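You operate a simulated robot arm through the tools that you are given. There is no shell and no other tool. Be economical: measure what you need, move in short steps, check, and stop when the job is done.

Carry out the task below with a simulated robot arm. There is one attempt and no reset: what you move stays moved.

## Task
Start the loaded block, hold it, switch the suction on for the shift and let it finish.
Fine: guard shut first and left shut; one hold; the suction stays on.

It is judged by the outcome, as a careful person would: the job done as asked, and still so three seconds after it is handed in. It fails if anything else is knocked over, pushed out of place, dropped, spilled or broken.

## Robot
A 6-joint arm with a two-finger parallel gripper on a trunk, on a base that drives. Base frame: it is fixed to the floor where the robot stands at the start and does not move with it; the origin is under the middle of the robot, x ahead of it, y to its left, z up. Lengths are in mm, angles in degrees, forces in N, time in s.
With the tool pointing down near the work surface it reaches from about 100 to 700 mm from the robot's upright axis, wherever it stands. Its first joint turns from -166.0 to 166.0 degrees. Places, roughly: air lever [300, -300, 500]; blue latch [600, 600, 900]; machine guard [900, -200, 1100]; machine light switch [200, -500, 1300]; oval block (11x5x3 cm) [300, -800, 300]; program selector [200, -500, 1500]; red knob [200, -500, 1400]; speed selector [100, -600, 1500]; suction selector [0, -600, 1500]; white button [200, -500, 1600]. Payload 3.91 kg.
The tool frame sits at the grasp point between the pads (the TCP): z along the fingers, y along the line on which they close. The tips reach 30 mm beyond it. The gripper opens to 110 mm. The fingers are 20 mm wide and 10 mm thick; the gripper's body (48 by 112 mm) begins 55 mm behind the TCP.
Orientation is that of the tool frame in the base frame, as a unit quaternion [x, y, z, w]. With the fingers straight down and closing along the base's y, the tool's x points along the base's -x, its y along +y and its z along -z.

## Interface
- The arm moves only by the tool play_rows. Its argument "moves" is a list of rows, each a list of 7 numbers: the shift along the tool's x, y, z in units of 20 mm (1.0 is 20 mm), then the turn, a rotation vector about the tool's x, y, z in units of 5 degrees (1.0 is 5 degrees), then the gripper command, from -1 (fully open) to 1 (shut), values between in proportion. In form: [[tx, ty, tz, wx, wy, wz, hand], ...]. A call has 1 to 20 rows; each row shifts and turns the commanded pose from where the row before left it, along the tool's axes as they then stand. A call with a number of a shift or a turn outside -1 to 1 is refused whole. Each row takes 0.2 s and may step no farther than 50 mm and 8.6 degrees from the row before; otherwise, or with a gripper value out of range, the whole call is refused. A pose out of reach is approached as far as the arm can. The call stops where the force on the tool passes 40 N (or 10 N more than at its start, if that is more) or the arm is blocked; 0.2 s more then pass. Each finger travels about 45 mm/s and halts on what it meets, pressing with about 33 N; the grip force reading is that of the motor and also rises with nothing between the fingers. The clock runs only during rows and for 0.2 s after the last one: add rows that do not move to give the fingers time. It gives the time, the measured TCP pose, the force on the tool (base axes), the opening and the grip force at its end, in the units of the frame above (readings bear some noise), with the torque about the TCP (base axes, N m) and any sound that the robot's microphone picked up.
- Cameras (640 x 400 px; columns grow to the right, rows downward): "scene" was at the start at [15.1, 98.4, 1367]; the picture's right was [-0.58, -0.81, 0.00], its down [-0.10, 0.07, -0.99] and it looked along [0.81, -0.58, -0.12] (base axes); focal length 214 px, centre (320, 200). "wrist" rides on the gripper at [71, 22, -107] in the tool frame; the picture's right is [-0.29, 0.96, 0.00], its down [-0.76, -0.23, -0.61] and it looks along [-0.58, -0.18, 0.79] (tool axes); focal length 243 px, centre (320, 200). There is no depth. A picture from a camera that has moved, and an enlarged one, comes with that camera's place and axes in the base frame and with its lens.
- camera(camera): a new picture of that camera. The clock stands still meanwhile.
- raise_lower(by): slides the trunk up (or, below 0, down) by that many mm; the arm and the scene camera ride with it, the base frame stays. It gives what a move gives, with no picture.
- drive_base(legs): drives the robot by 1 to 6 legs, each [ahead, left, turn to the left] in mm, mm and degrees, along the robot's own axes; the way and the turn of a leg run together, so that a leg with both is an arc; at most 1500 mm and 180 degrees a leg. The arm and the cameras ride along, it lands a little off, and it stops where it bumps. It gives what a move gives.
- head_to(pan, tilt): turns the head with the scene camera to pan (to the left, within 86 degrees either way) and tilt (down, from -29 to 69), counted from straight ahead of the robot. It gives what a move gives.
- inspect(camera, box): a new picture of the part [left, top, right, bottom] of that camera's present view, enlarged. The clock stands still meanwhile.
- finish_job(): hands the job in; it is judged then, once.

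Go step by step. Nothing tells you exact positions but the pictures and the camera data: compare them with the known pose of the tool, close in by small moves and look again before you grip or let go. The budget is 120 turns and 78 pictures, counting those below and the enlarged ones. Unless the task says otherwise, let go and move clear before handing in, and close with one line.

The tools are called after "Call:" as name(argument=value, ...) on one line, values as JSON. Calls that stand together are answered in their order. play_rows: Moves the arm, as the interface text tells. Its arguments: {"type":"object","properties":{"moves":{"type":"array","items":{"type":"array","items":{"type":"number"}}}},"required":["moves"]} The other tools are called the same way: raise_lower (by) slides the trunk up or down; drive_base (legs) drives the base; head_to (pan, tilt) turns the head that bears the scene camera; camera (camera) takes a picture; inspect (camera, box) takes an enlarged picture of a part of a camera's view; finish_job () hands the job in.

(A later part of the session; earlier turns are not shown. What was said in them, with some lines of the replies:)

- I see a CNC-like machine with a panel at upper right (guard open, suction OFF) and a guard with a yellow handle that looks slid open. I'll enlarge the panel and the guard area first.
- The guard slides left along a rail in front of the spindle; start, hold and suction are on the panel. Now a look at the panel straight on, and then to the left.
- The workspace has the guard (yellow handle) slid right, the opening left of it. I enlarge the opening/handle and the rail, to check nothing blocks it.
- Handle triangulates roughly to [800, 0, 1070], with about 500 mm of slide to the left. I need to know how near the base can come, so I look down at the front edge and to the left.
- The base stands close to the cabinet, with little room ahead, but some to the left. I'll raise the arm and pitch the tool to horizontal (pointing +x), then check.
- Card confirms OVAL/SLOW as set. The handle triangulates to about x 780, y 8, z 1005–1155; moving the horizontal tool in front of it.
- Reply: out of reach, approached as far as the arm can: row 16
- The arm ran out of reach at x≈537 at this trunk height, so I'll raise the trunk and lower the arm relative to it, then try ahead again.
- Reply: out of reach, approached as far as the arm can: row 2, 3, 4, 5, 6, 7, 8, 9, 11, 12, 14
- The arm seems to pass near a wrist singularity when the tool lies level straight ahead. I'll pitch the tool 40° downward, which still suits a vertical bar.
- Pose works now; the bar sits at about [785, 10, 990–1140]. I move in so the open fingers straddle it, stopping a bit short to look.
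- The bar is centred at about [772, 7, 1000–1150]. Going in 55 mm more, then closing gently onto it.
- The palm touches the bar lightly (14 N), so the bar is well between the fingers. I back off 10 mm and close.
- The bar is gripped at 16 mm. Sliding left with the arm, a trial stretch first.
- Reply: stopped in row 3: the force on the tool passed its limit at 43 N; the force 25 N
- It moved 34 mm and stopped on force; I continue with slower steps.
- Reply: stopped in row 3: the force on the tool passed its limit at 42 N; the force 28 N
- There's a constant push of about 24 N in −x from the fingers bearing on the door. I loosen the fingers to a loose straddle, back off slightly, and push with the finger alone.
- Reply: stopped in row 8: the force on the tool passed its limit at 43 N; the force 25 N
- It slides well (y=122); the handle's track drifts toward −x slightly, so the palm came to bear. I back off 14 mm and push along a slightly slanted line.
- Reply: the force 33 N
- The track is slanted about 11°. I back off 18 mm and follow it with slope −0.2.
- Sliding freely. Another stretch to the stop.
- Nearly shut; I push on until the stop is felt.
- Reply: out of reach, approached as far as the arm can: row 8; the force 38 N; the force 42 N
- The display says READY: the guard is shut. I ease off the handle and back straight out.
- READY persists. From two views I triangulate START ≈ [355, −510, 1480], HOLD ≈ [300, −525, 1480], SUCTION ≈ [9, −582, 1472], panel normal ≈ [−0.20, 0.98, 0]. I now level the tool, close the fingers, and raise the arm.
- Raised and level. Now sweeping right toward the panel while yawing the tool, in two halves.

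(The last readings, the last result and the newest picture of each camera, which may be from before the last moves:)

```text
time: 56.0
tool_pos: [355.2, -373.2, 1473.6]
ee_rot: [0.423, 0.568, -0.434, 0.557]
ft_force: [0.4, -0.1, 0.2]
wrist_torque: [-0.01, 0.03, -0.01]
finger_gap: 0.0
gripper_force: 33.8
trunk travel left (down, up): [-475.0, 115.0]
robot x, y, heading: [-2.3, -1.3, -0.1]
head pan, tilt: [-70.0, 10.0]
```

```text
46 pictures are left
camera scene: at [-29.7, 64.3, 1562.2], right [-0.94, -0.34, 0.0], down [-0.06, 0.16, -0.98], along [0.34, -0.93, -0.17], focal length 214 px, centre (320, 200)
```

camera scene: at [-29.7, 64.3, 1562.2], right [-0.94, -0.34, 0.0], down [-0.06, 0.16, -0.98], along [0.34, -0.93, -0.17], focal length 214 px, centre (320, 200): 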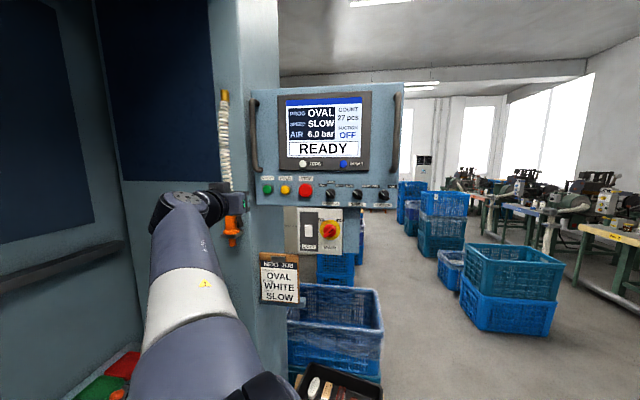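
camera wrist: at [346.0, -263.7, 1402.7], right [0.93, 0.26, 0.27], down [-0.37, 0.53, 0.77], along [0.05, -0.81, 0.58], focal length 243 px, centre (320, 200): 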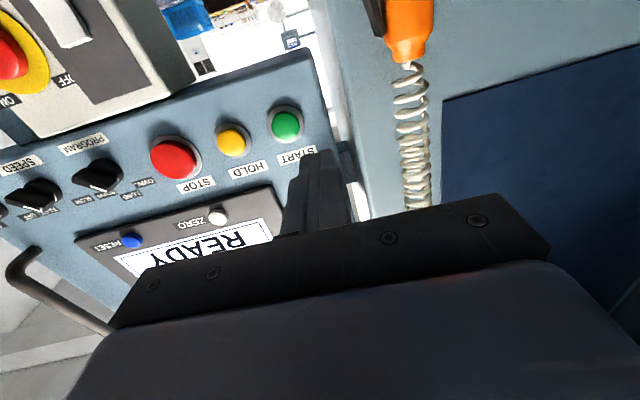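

The wrist view confirms START ≈ [355, −510, 1476] and HOLD ≈ [298, −525, 1477]. I align with START, about 20 mm off.

Call:
play_rows(moves=[[-0.1, -0.7, 0, 0.75, 0, 0, 1], [-0.05, -0.7, 0, 0, 0, 0, 1], [0, 0, 0.84, 0, 0, 0, 1], [0, 0, 0.84, 0, 0, 0, 1], [0, 0, 0.84, 0, 0, 0, 1], [0, 0, 0.84, 0, 0, 0, 1], [0, 0, 0.84, 0, 0, 0, 1]])

Call:
camera(camera="wrist")

Call:
inspect(camera="scene", box=[230, 80, 420, 260])

```text
time: 57.6
tool_pos: [343.8, -462.8, 1476.9]
ee_rot: [0.441, 0.553, -0.451, 0.544]
ft_force: [-0.2, 0.8, -0.3]
wrist_torque: [-0.01, 0.01, 0.0]
finger_gap: 0.0
gripper_force: 33.5
trunk travel left (down, up): [-475.0, 115.0]
robot x, y, heading: [-2.5, -0.0, 0.1]
head pan, tilt: [-70.0, 10.0]
```

```text
45 pictures are left
camera wrist: at [342.7, -352.8, 1406.2], right [0.94, 0.2, 0.27], down [-0.33, 0.55, 0.77], along [0.0, -0.81, 0.58], focal length 243 px, centre (320, 200)
```

wrist: 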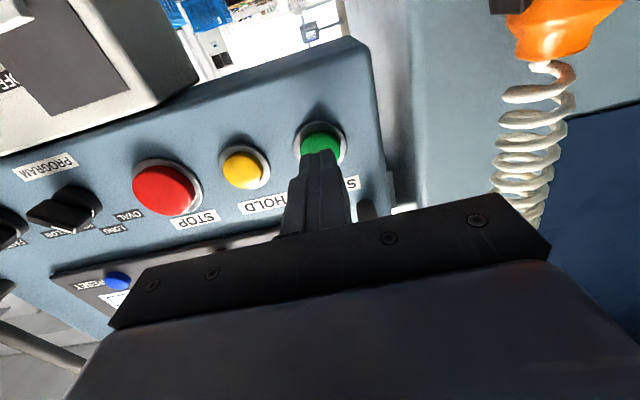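

```text
2.22 times, centred on (325, 170) of scene
camera zoom: at [-29.7, 64.2, 1562.2], right [-0.94, -0.34, 0.0], down [-0.06, 0.16, -0.98], along [0.34, -0.93, -0.17], focal length 477 px, centre (309, 267)
```

zoom: 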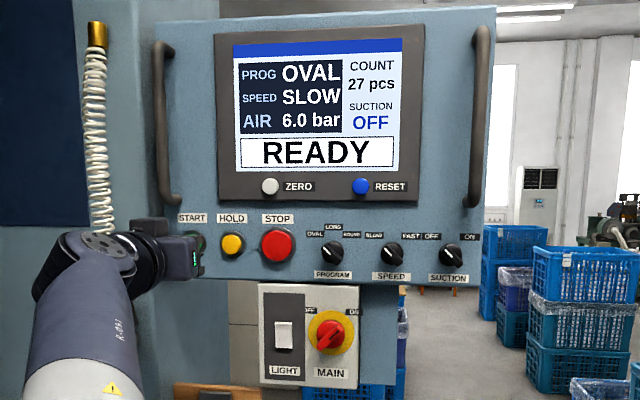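

The tip lines up with START. I press in small steps.

Call:
play_rows(moves=[[0, 0.1, 0.5, 0, 0, 0, 1], [0, 0, 0.4, 0, 0, 0, 1], [0, 0, 0.2, 0, 0, 0, 1], [0, 0, 0.1, 0, 0, 0, 1]])

Call:
inspect(camera="scene", box=[230, 80, 420, 260])

```text
time: 58.6
tool_pos: [350.3, -481.6, 1477.7]
ee_rot: [0.441, 0.553, -0.452, 0.543]
ft_force: [-6.9, 20.6, -9.9]
wrist_torque: [0.26, 0.05, -0.09]
finger_gap: 0.0
gripper_force: 32.6
trunk travel left (down, up): [-475.0, 115.0]
robot x, y, heading: [-7.8, -5.0, -0.3]
head pan, tilt: [-70.0, 10.0]
heard: click
```

```text
2.22 times, centred on (325, 170) of scene
camera zoom: at [-30.7, 67.8, 1561.9], right [-0.94, -0.34, 0.0], down [-0.06, 0.16, -0.99], along [0.34, -0.93, -0.17], focal length 477 px, centre (309, 267)
```

zoom: 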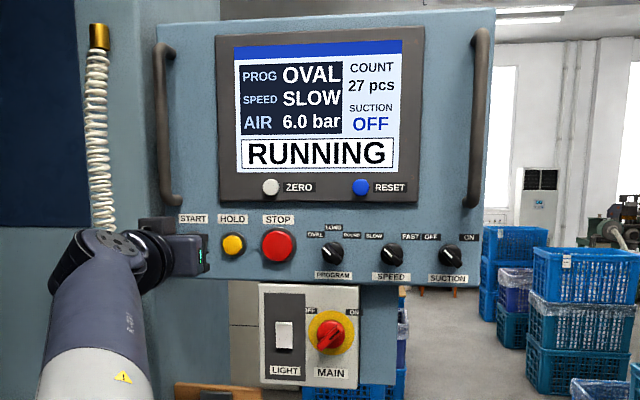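

RUNNING. Now back off, shift 59 mm along the panel to HOLD, and press once.

Call:
play_rows(moves=[[0, 0, -1, 0, 0, 0, 1], [0, -1, -0.1, 0, 0, 0, 1], [0, -1, 0, 0, 0, 0, 1], [0, -0.95, 0, 0, 0, 0, 1], [0, 0, 0.5, 0, 0, 0, 1], [0, 0, 0.4, 0, 0, 0, 1], [0, 0, 0.15, 0, 0, 0, 1], [0, 0, 0.1, 0, 0, 0, 1]])

Call:
inspect(camera="scene", box=[230, 80, 420, 260])

Call:
camera(camera="wrist")

```text
time: 60.4
tool_pos: [292.8, -494.3, 1478.1]
ee_rot: [0.441, 0.554, -0.451, 0.544]
ft_force: [-8.3, 23.8, -13.5]
wrist_torque: [0.35, 0.05, -0.09]
finger_gap: 0.2
gripper_force: 33.0
trunk travel left (down, up): [-475.0, 115.0]
robot x, y, heading: [-3.8, -3.6, -0.3]
head pan, tilt: [-70.0, 10.0]
heard: click
```

```text
2.22 times, centred on (325, 170) of scene
camera zoom: at [-30.9, 68.3, 1561.8], right [-0.94, -0.34, 0.0], down [-0.06, 0.16, -0.99], along [0.34, -0.93, -0.17], focal length 477 px, centre (309, 267)
```

zoom: 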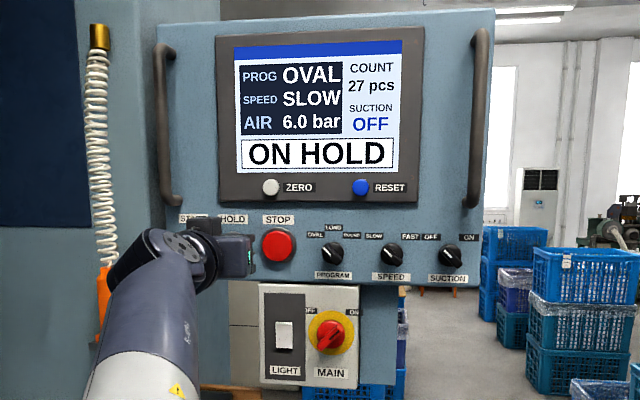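

```text
41 pictures are left
camera wrist: at [291.5, -384.7, 1406.9], right [0.94, 0.2, 0.27], down [-0.33, 0.55, 0.77], along [0.0, -0.81, 0.58], focal length 243 px, centre (320, 200)
```

wrist: 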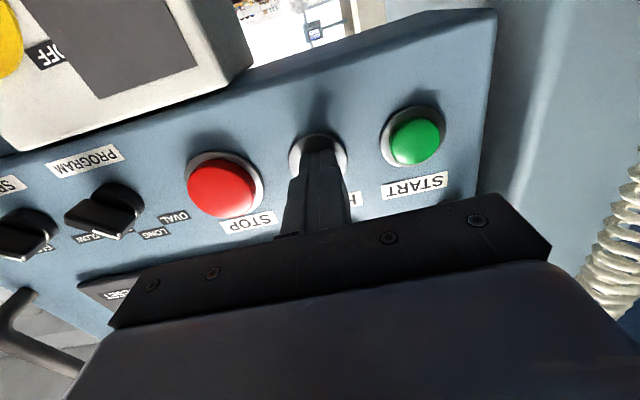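

ON HOLD. I back off 100 mm and move along the panel toward the SUCTION selector.

Call:
play_rows(moves=[[0, 0, -1, 0, 0, 0, 1], [0, 0, -1, 0, 0, 0, 1], [0, 0, -1, 0, 0, 0, 1], [0, 0, -1, 0, 0, 0, 1], [0, 0, -1, 0, 0, 0, 1], [0, -1, 0, 0, 0, 0, 1], [0, -1, 0, 0, 0, 0, 1], [0, -1, 0, 0, 0, 0, 1], [0, -1, 0, 0, 0, 0, 1], [0, -1, 0, 0, 0, 0, 1], [0, -1, 0, 0, 0, 0, 1], [0, -1, 0, 0, 0, 0, 1], [0, -1, 0, 0, 0, 0, 1]])

Call:
play_rows(moves=[[0, -1, 0, 0, 0, 0, 1], [0, -1, 0, 0, 0, 0, 1], [0, -1, 0, 0, 0, 0, 1], [0, -1, 0, 0, 0, 0, 1], [0, -1, 0, 0, 0, 0, 1], [0, -1, 0, 0, 0, 0, 1], [0, -0.8, 0, 0, 0, 0, 1]])

Call:
camera(camera="wrist")

Call:
camera(camera="scene")

```text
time: 63.2
tool_pos: [116.0, -432.5, 1482.6]
ee_rot: [0.44, 0.554, -0.451, 0.544]
ft_force: [1.3, 0.3, -0.8]
wrist_torque: [0.01, 0.0, 0.0]
finger_gap: 0.0
gripper_force: 32.8
trunk travel left (down, up): [-475.0, 115.0]
robot x, y, heading: [-3.7, -0.9, -0.4]
head pan, tilt: [-70.0, 10.0]
```

```text
time: 64.8
tool_pos: [-17.1, -461.9, 1485.0]
ee_rot: [0.441, 0.553, -0.452, 0.543]
ft_force: [-1.2, -0.3, 0.5]
wrist_torque: [-0.01, -0.03, 0.0]
finger_gap: 0.1
gripper_force: 33.0
trunk travel left (down, up): [-475.0, 115.0]
robot x, y, heading: [-3.0, -0.7, -0.2]
head pan, tilt: [-70.0, 10.0]
```

```text
40 pictures are left
camera wrist: at [-17.9, -351.2, 1413.1], right [0.94, 0.2, 0.27], down [-0.33, 0.55, 0.77], along [0.0, -0.81, 0.58], focal length 243 px, centre (320, 200)
```

wrist: 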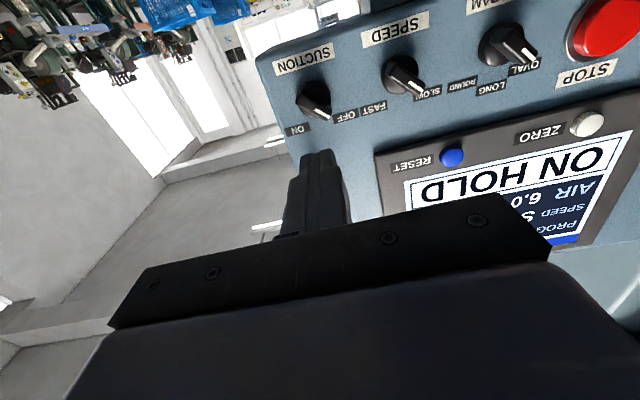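

```text
39 pictures are left
camera scene: at [-29.9, 64.3, 1562.2], right [-0.94, -0.34, 0.0], down [-0.06, 0.16, -0.98], along [0.34, -0.93, -0.17], focal length 214 px, centre (320, 200)
```

scene: 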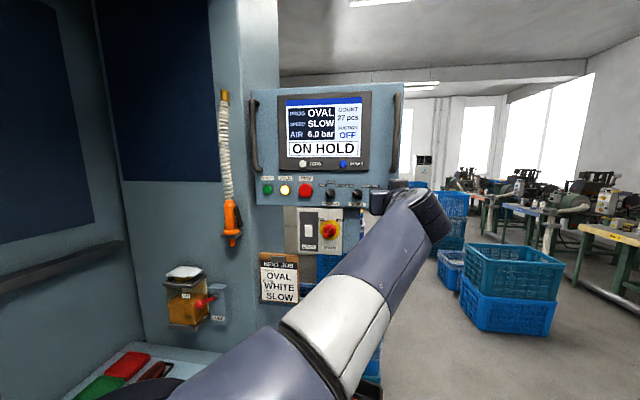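

The arm reached it fine. I enlarge the suction knob in the wrist view.

Call:
inspect(camera="wrist", box=[250, 20, 450, 160])

```text
2.86 times, centred on (350, 90) of wrist
camera zoom: at [-17.9, -351.2, 1413.1], right [0.94, 0.2, 0.27], down [-0.33, 0.55, 0.77], along [0.0, -0.81, 0.58], focal length 693 px, centre (234, 514)
```

zoom: 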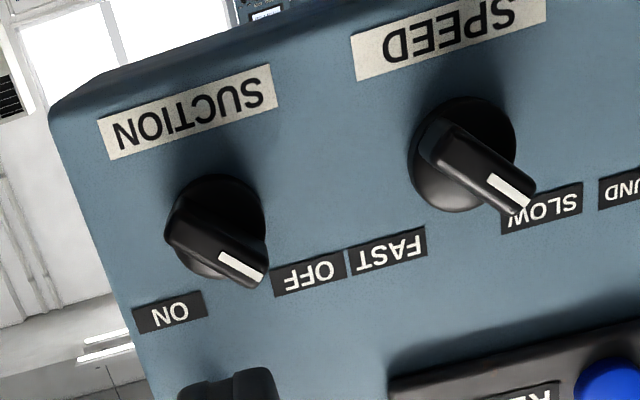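

The knob's ridge points up-left (OFF), and ON is 90° clockwise. I roll the tool −45°, open to about 60 mm and line up with the axis about 40 mm off.

Call:
play_rows(moves=[[0.69, -0.08, 0, 0, 0, 0, -0.1], [0, 0, 0.8, 0, 0, 0, -0.1], [0, 0, 0.8, 0, 0, 0, -0.1], [0, 0, 0.8, 0, 0, 0, -0.1], [0, 0, 0, 0, 0, -1, -0.1], [0, 0, 0, 0, 0, -1, -0.1], [0, 0, 0, 0, 0, -1, -0.1], [0, 0, 0, 0, 0, -1, -0.1], [0, 0, 0, 0, 0, -1, -0.1], [0, 0, 0, 0, 0, -1, -0.1], [0, 0, 0, 0, 0, -1, -0.1], [0, 0, 0, 0, 0, -1, -0.1], [0, 0, 0, 0, 0, -1, -0.1]])

Call:
camera(camera="wrist")

Call:
inspect(camera="scene", box=[320, 140, 460, 240])

```text
time: 67.6
tool_pos: [-8.5, -507.6, 1470.4]
ee_rot: [0.196, 0.68, -0.625, 0.329]
ft_force: [0.2, 0.9, -0.4]
wrist_torque: [-0.01, 0.01, 0.03]
finger_gap: 60.4
gripper_force: 0.0
trunk travel left (down, up): [-475.0, 115.0]
robot x, y, heading: [-0.0, -4.0, -0.1]
head pan, tilt: [-70.0, 10.0]
```

```text
37 pictures are left
camera wrist: at [-65.9, -409.5, 1406.1], right [0.85, 0.18, -0.49], down [0.26, 0.67, 0.69], along [0.45, -0.72, 0.53], focal length 243 px, centre (320, 200)
```

wrist: 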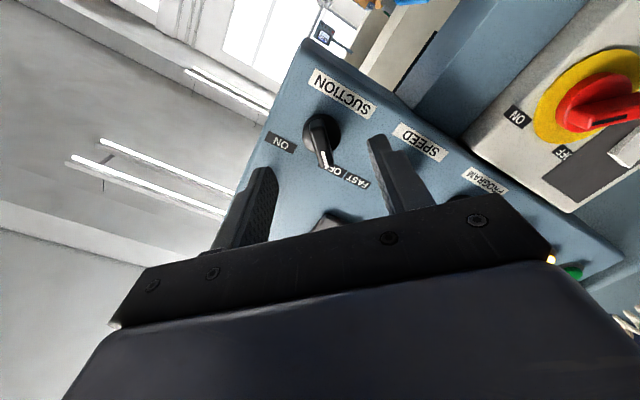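

```text
4.00 times, centred on (390, 190) of scene
camera zoom: at [-29.8, 64.3, 1562.2], right [-0.94, -0.34, 0.0], down [-0.06, 0.16, -0.98], along [0.34, -0.93, -0.17], focal length 858 px, centre (40, 240)
```

zoom: 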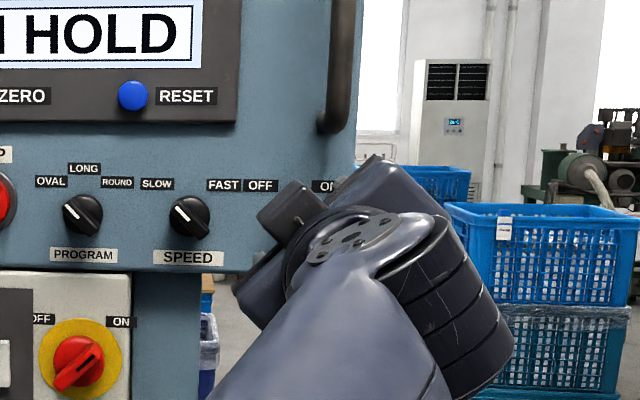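

The axis is aligned (knob ≈ [9, −590, 1471] at its base). Advancing 40 mm so the fingers straddle the ridge.

Call:
play_rows(moves=[[0, 0, 0.7, 0, 0, 0, -0.1], [0, 0, 0.7, 0, 0, 0, -0.1], [0, 0, 0.4, 0, 0, 0, -0.1], [0, 0, 0.2, 0, 0, 0, -0.1], [0, 0, 0, 0, 0, 0, -0.1]])

Call:
camera(camera="wrist")

```text
time: 68.8
tool_pos: [-0.7, -547.1, 1470.8]
ee_rot: [0.195, 0.68, -0.625, 0.33]
ft_force: [0.4, 0.6, 0.3]
wrist_torque: [-0.03, 0.03, 0.02]
finger_gap: 60.5
gripper_force: 0.0
trunk travel left (down, up): [-475.0, 115.0]
robot x, y, heading: [-2.8, 2.2, 0.1]
head pan, tilt: [-70.0, 10.0]
```

```text
35 pictures are left
camera wrist: at [-57.8, -449.2, 1405.7], right [0.85, 0.18, -0.49], down [0.26, 0.67, 0.69], along [0.45, -0.72, 0.53], focal length 243 px, centre (320, 200)
```

wrist: 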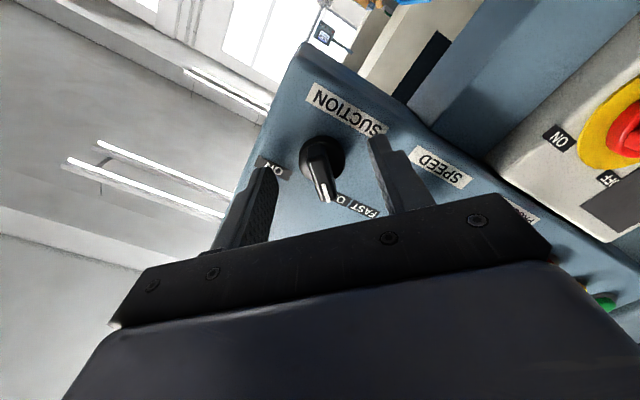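

Well centred. A touch further in, then close on the ridge.

Call:
play_rows(moves=[[0, 0, 0.2, 0, 0, 0, -0.1], [0, 0, 0, 0, 0, 0, 0.3], [0, 0, 0, 0, 0, 0, 0.6], [0, 0, 0, 0, 0, 0, 0.9], [0, 0, 0, 0, 0, 0, 0.9], [0, 0, 0, 0, 0, 0, 0.9]])

Call:
camera(camera="wrist")

```text
time: 70.2
tool_pos: [-0.2, -551.9, 1470.5]
ee_rot: [0.195, 0.681, -0.624, 0.329]
ft_force: [2.3, 3.8, -8.2]
wrist_torque: [-0.12, -0.04, 0.26]
finger_gap: 29.6
gripper_force: 44.9
trunk travel left (down, up): [-475.0, 115.0]
robot x, y, heading: [0.0, -1.6, -0.2]
head pan, tilt: [-70.0, 10.0]
```

```text
34 pictures are left
camera wrist: at [-56.2, -452.7, 1405.2], right [0.85, 0.18, -0.49], down [0.26, 0.67, 0.69], along [0.45, -0.72, 0.53], focal length 243 px, centre (320, 200)
```

wrist: 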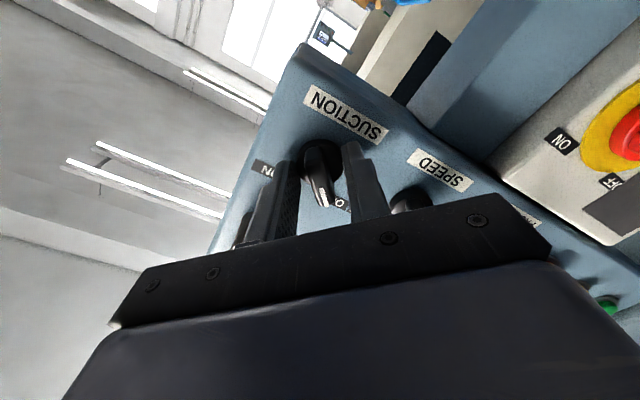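

The fingers closed on the round base (29.6 mm). I reopen, back off 9 mm and close on the ridge instead.

Call:
play_rows(moves=[[0, 0, 0, 0, 0, 0, 0.2], [0, 0, -0.45, 0, 0, 0, 0.2], [0, 0, 0, 0, 0, 0, 0.6], [0, 0, 0, 0, 0, 0, 0.9], [0, 0, 0, 0, 0, 0, 0.9], [0, 0, 0, 0, 0, 0, 0.9]])

Call:
camera(camera="wrist")

```text
time: 71.6
tool_pos: [-1.8, -543.1, 1469.3]
ee_rot: [0.196, 0.681, -0.624, 0.33]
ft_force: [3.1, 4.8, -9.9]
wrist_torque: [-0.43, -0.79, -0.14]
finger_gap: 10.9
gripper_force: 44.8
trunk travel left (down, up): [-475.0, 115.0]
robot x, y, heading: [-0.2, 3.3, -0.2]
head pan, tilt: [-70.0, 10.0]
```

```text
33 pictures are left
camera wrist: at [-58.1, -443.9, 1405.0], right [0.85, 0.18, -0.49], down [0.26, 0.67, 0.69], along [0.45, -0.72, 0.53], focal length 243 px, centre (320, 200)
```

wrist: 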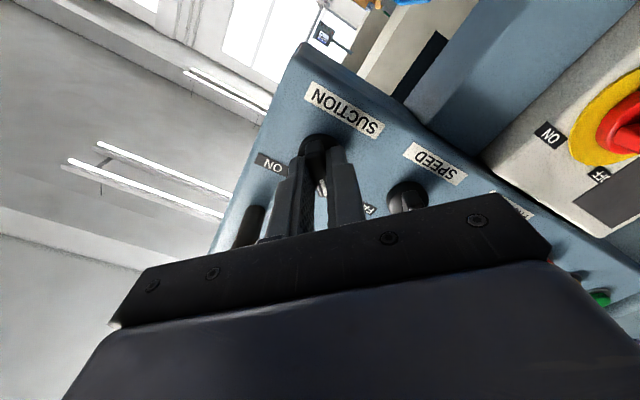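

The ridge is held (10.9 mm). Turning clockwise.

Call:
play_rows(moves=[[0, 0, 0, 0, 0, 0.8, 0.9], [0, 0, 0, 0, 0, 0.8, 0.9], [0, 0, 0, 0, 0, 0.8, 0.9], [0, 0, 0, 0, 0, 0.8, 0.9], [0, 0, 0, 0, 0, 0.8, 0.9], [0, 0, 0, 0, 0, 0.8, 0.9], [0, 0, 0, 0, 0, 0.8, 0.9], [0, 0, 0, 0, 0, 0.8, 0.9], [0, 0, 0, 0, 0, 0.8, 0.9], [0, 0, 0, 0, 0, 0.8, 0.9], [0, 0, 0, 0, 0, 0.8, 0.9], [0, 0, 0, 0, 0, 0.8, 0.9]])

Call:
camera(camera="wrist")

Call:
inspect(camera="scene", box=[240, 80, 420, 240])

```text
time: 74.2
tool_pos: [-0.7, -542.8, 1470.4]
ee_rot: [0.456, 0.543, -0.436, 0.554]
ft_force: [4.1, 14.5, -26.3]
wrist_torque: [0.07, 0.04, -0.5]
finger_gap: 10.8
gripper_force: 45.0
trunk travel left (down, up): [-475.0, 115.0]
robot x, y, heading: [1.9, -1.9, -0.1]
head pan, tilt: [-70.0, 10.0]
```

```text
32 pictures are left
camera wrist: at [1.5, -431.4, 1399.5], right [0.93, 0.19, 0.32], down [-0.37, 0.54, 0.75], along [-0.03, -0.82, 0.57], focal length 243 px, centre (320, 200)
```

wrist: 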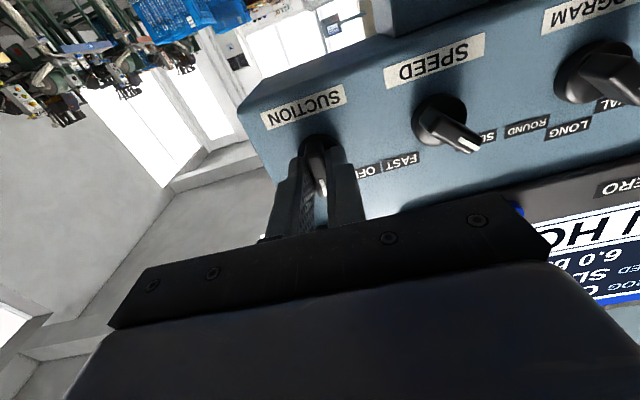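

```text
2.50 times, centred on (330, 160) of scene
camera zoom: at [-29.0, 65.0, 1562.1], right [-0.94, -0.34, 0.0], down [-0.06, 0.16, -0.98], along [0.34, -0.93, -0.17], focal length 536 px, centre (295, 300)
```

zoom: 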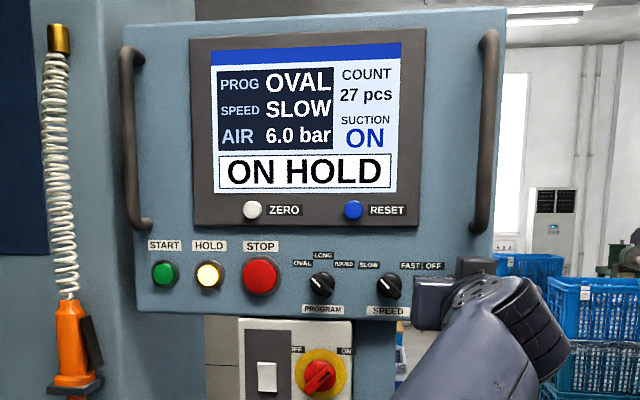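

SUCTION reads ON. I carry the knob on to its ON detent so it stays there.

Call:
play_rows(moves=[[0.05, 0, 0, 0, 0, 0.8, 0.9], [0.05, 0, 0, 0, 0, 0.8, 0.9], [0, 0, 0, 0, 0, 0.8, 0.9], [0, 0, 0, 0, 0, 0.8, 0.9], [0, 0, 0, 0, 0, 0.8, 0.9], [0, 0, 0, 0, 0, 0.8, 0.9], [0, 0, 0, 0, 0, 0.8, 0.9], [0, 0, 0, 0, 0, 0.8, 0.9], [0, 0, 0, 0, 0, 0.8, 0.9], [0, 0, 0, 0, 0, 0.6, 0.9]])

Call:
camera(camera="wrist")

```text
time: 76.4
tool_pos: [-0.6, -542.6, 1469.6]
ee_rot: [0.61, 0.359, -0.227, 0.669]
ft_force: [5.7, -3.5, 1.3]
wrist_torque: [-0.34, -0.08, -0.76]
finger_gap: 10.9
gripper_force: 44.7
trunk travel left (down, up): [-475.0, 115.0]
robot x, y, heading: [-2.6, -0.2, -0.0]
head pan, tilt: [-70.0, 10.0]
```

```text
30 pictures are left
camera wrist: at [39.9, -423.7, 1429.9], right [0.52, 0.11, 0.84], down [-0.78, 0.46, 0.43], along [-0.34, -0.88, 0.32], focal length 243 px, centre (320, 200)
```

wrist: 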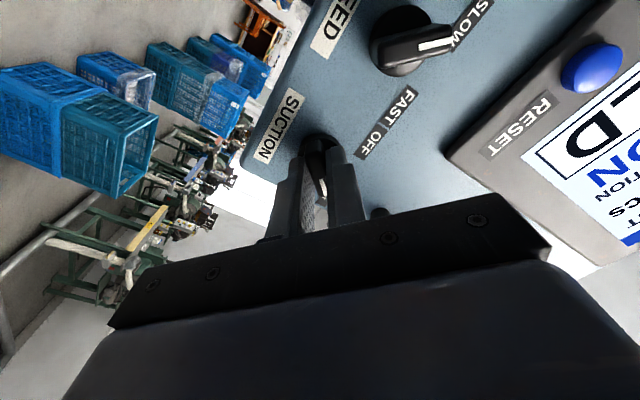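

The knob is at its ON position. I open, back straight off, and check it stays.

Call:
play_rows(moves=[[0, 0, 0, 0, 0, 0, 0.4], [0, 0, 0, 0, 0, 0, 0.4], [0, 0, -0.7, 0, 0, 0, 0.4], [0, 0, -1, 0, 0, 0, 0.4], [0, 0, -1, 0, 0, 0, 0.4], [0, 0, -1, 0, 0, 0, 0.4], [0, 0, -1, 0, 0, 0, 0.4], [0, 0, 0, 0, 0, -1, 0.4], [0, 0, 0, 0, 0, -1, 1], [0, 0, 0, 0, 0, -1, 1], [0, 0, 0, 0, 0, -1, 1], [0, 0, 0, 0, 0, -1, 1], [0, 0, 0, 0, 0, -1, 1], [0, 0, 0, 0, 0, -1, 1], [0, 0, 0, 0, 0, -1, 1], [0, 0, 0, 0, 0, -0.8, 1]])

Call:
camera(camera="wrist")

```text
time: 79.8
tool_pos: [-21.6, -450.4, 1468.7]
ee_rot: [0.43, 0.562, -0.461, 0.535]
ft_force: [0.1, -1.0, -0.1]
wrist_torque: [-0.04, -0.03, -0.03]
finger_gap: 0.1
gripper_force: 33.2
trunk travel left (down, up): [-475.0, 115.0]
robot x, y, heading: [-1.0, 2.3, -0.1]
head pan, tilt: [-70.0, 10.0]
```

```text
29 pictures are left
camera wrist: at [-25.0, -341.1, 1396.8], right [0.95, 0.2, 0.23], down [-0.31, 0.56, 0.77], along [0.02, -0.81, 0.59], focal length 243 px, centre (320, 200)
```

wrist: 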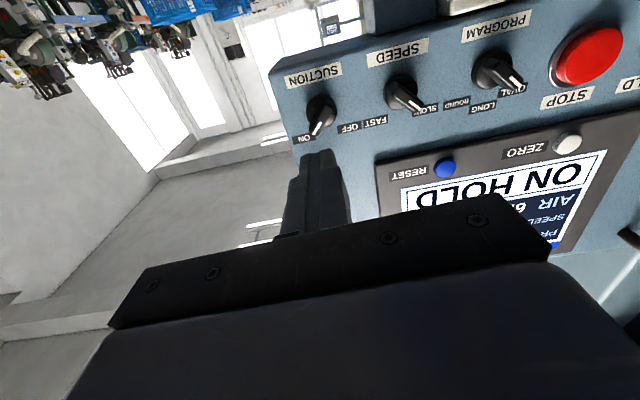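

The knob stays at ON and the display says ON HOLD. Now back along the panel to START.

Call:
play_rows(moves=[[-0.083, 0.99, 0.13, 0, 0, 0, 1], [-0.083, 0.99, 0.13, 0, 0, 0, 1], [-0.083, 0.99, 0.13, 0, 0, 0, 1], [-0.083, 0.99, 0.13, 0, 0, 0, 1], [-0.083, 0.99, 0.13, 0, 0, 0, 1], [-0.083, 0.99, 0.13, 0, 0, 0, 1], [-0.083, 0.99, 0.13, 0, 0, 0, 1], [-0.083, 0.99, 0.13, 0, 0, 0, 1], [-0.083, 0.99, 0.13, 0, 0, 0, 1], [-0.083, 0.99, 0.13, 0, 0, 0, 1], [-0.083, 0.99, 0.13, 0, 0, 0, 1], [-0.083, 0.99, 0.13, 0, 0, 0, 1], [-0.083, 0.99, 0.13, 0, 0, 0, 1], [-0.083, 0.99, 0.13, 0, 0, 0, 1], [-0.083, 0.99, 0.13, 0, 0, 0, 1], [-0.083, 0.99, 0.13, 0, 0, 0, 1], [-0.083, 0.99, 0.13, 0, 0, 0, 1], [-0.083, 0.99, 0.13, 0, 0, 0, 1]])

Call:
camera(camera="wrist")

```text
time: 83.6
tool_pos: [339.6, -424.1, 1477.4]
ee_rot: [0.43, 0.562, -0.461, 0.535]
ft_force: [0.3, 0.8, 0.8]
wrist_torque: [0.0, 0.02, 0.01]
finger_gap: 0.1
gripper_force: 33.3
trunk travel left (down, up): [-475.0, 115.0]
robot x, y, heading: [-1.0, 0.4, -0.1]
head pan, tilt: [-70.0, 10.0]
```

```text
28 pictures are left
camera wrist: at [335.5, -315.1, 1406.2], right [0.95, 0.2, 0.24], down [-0.31, 0.56, 0.77], along [0.02, -0.81, 0.59], focal length 243 px, centre (320, 200)
```

wrist: 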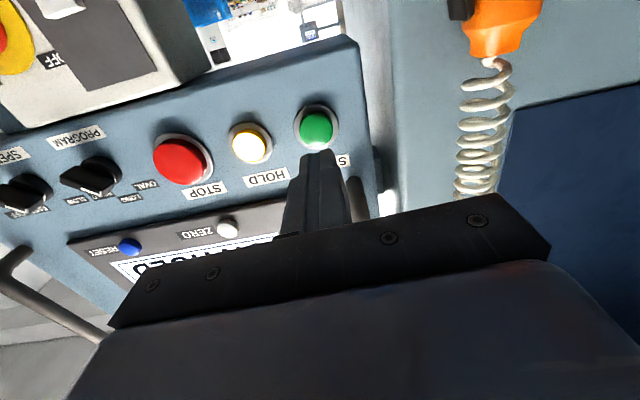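

Aligned in front of START. Pressing it to resume, then backing off.

Call:
play_rows(moves=[[0, 0, 0.9, 0, 0, 0, 1], [0, 0, 0.9, 0, 0, 0, 1], [0, 0, 0.5, 0, 0, 0, 1], [0, 0, 0.4, 0, 0, 0, 1], [0, 0, 0.2, 0, 0, 0, 1], [0, 0, 0.1, 0, 0, 0, 1]])

Call:
inspect(camera="scene", box=[230, 80, 420, 240])

```text
time: 85.0
tool_pos: [349.6, -481.0, 1478.6]
ee_rot: [0.431, 0.561, -0.461, 0.536]
ft_force: [-3.1, 10.7, -5.2]
wrist_torque: [0.13, 0.04, -0.03]
finger_gap: 0.0
gripper_force: 33.3
trunk travel left (down, up): [-475.0, 115.0]
robot x, y, heading: [-2.3, -1.9, -0.1]
head pan, tilt: [-70.0, 10.0]
heard: click
```

```text
2.50 times, centred on (325, 160) of scene
camera zoom: at [-30.2, 66.1, 1562.0], right [-0.94, -0.34, 0.0], down [-0.06, 0.16, -0.98], along [0.34, -0.93, -0.17], focal length 536 px, centre (308, 300)
```

zoom: 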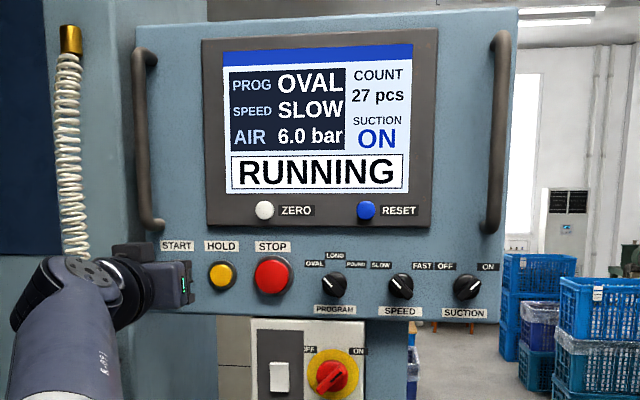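

RUNNING with suction ON. I back away and wait for the cycle to finish.

Call:
play_rows(moves=[[0, 0, -1, 0, 0, 0, 1], [0, 0, -1, 0, 0, 0, 1], [0, 0, -1, 0, 0, 0, 1], [0, 0, -1, 0, 0, 0, 1], [0, 0, -1, 0, 0, 0, 1], [0, 0, 0, 0, 0, 0, 1], [0, 0, 0, 0, 0, 0, 1], [0, 0, 0, 0, 0, 0, 1], [0, 0, 0, 0, 0, 0, 1], [0, 0, 0, 0, 0, 0, 1], [0, 0, 0, 0, 0, 0, 1], [0, 0, 0, 0, 0, 0, 1], [0, 0, 0, 0, 0, 0, 1], [0, 0, 0, 0, 0, 0, 1], [0, 0, 0, 0, 0, 0, 1], [0, 0, 0, 0, 0, 0, 1], [0, 0, 0, 0, 0, 0, 1], [0, 0, 0, 0, 0, 0, 1], [0, 0, 0, 0, 0, 0, 1], [0, 0, 0, 0, 0, 0, 1]])

Call:
play_rows(moves=[[0, 0, 0, 0, 0, 0, 1], [0, 0, 0, 0, 0, 0, 1], [0, 0, 0, 0, 0, 0, 1], [0, 0, 0, 0, 0, 0, 1], [0, 0, 0, 0, 0, 0, 1], [0, 0, 0, 0, 0, 0, 1], [0, 0, 0, 0, 0, 0, 1], [0, 0, 0, 0, 0, 0, 1], [0, 0, 0, 0, 0, 0, 1], [0, 0, 0, 0, 0, 0, 1], [0, 0, 0, 0, 0, 0, 1], [0, 0, 0, 0, 0, 0, 1], [0, 0, 0, 0, 0, 0, 1], [0, 0, 0, 0, 0, 0, 1], [0, 0, 0, 0, 0, 0, 1], [0, 0, 0, 0, 0, 0, 1], [0, 0, 0, 0, 0, 0, 1], [0, 0, 0, 0, 0, 0, 1], [0, 0, 0, 0, 0, 0, 1], [0, 0, 0, 0, 0, 0, 1]])

Call:
inspect(camera="scene", box=[230, 80, 420, 240])

```text
time: 89.2
tool_pos: [329.6, -383.4, 1479.1]
ee_rot: [0.431, 0.561, -0.46, 0.536]
ft_force: [0.3, 0.4, 0.6]
wrist_torque: [0.04, -0.01, 0.01]
finger_gap: 0.0
gripper_force: 33.0
trunk travel left (down, up): [-475.0, 115.0]
robot x, y, heading: [-3.0, -1.6, -0.3]
head pan, tilt: [-70.0, 10.0]
```

```text
time: 93.4
tool_pos: [330.1, -383.2, 1478.1]
ee_rot: [0.431, 0.561, -0.461, 0.536]
ft_force: [0.1, -0.7, 0.5]
wrist_torque: [0.02, -0.01, -0.02]
finger_gap: 0.0
gripper_force: 33.3
trunk travel left (down, up): [-475.0, 115.0]
robot x, y, heading: [-4.7, -2.4, -0.4]
head pan, tilt: [-70.0, 10.0]
```

```text
2.50 times, centred on (325, 160) of scene
camera zoom: at [-29.8, 64.4, 1562.2], right [-0.94, -0.34, 0.0], down [-0.06, 0.16, -0.98], along [0.34, -0.93, -0.17], focal length 536 px, centre (308, 300)
```

zoom: 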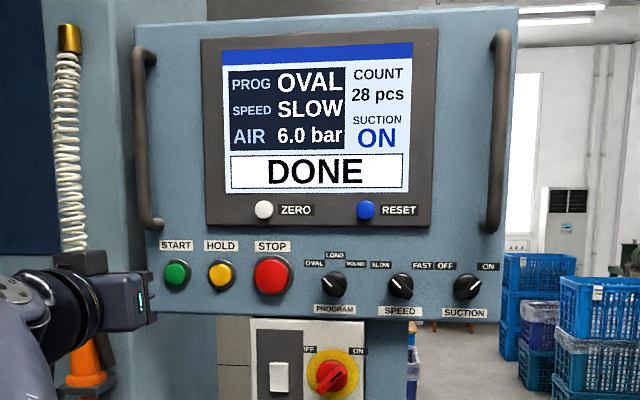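

The display reads DONE, 28 pcs, suction ON. A last look to see that the guard is still shut and nothing is disturbed.

Call:
head_to(pan=-10, tilt=25)

Call:
camera(camera="scene")

```text
time: 94.7
tool_pos: [330.1, -384.8, 1479.0]
ee_rot: [0.43, 0.562, -0.461, 0.535]
ft_force: [0.3, -0.1, 0.5]
wrist_torque: [0.01, -0.01, 0.01]
finger_gap: 0.0
gripper_force: 32.9
trunk travel left (down, up): [-475.0, 115.0]
robot x, y, heading: [-0.9, -1.1, 0.1]
head pan, tilt: [-10.0, 25.0]
```

```text
25 pictures are left
camera scene: at [29.2, 135.6, 1537.9], right [-0.18, -0.98, 0.0], down [-0.42, 0.07, -0.91], along [0.89, -0.16, -0.42], focal length 214 px, centre (320, 200)
```

scene: 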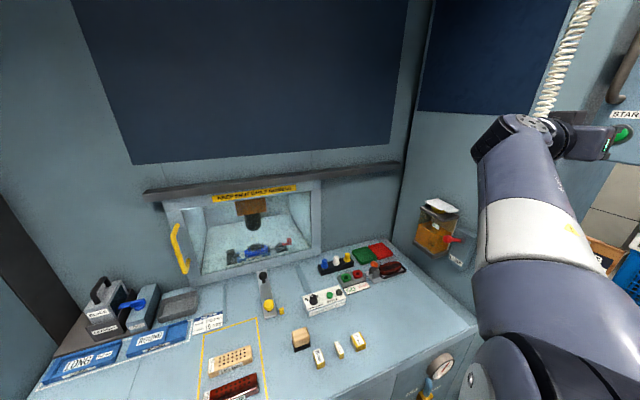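

The guard is shut, everything is in place, and the arm is clear of the panel. I'm handing in.

Call:
finish_job()

```text
The job is handed in.
```

The job is done. I shut the guard, started the block, held it once, switched suction on and restarted it; the display then read DONE with the count up from 27 to 28. The guard is still shut and suction is still on.
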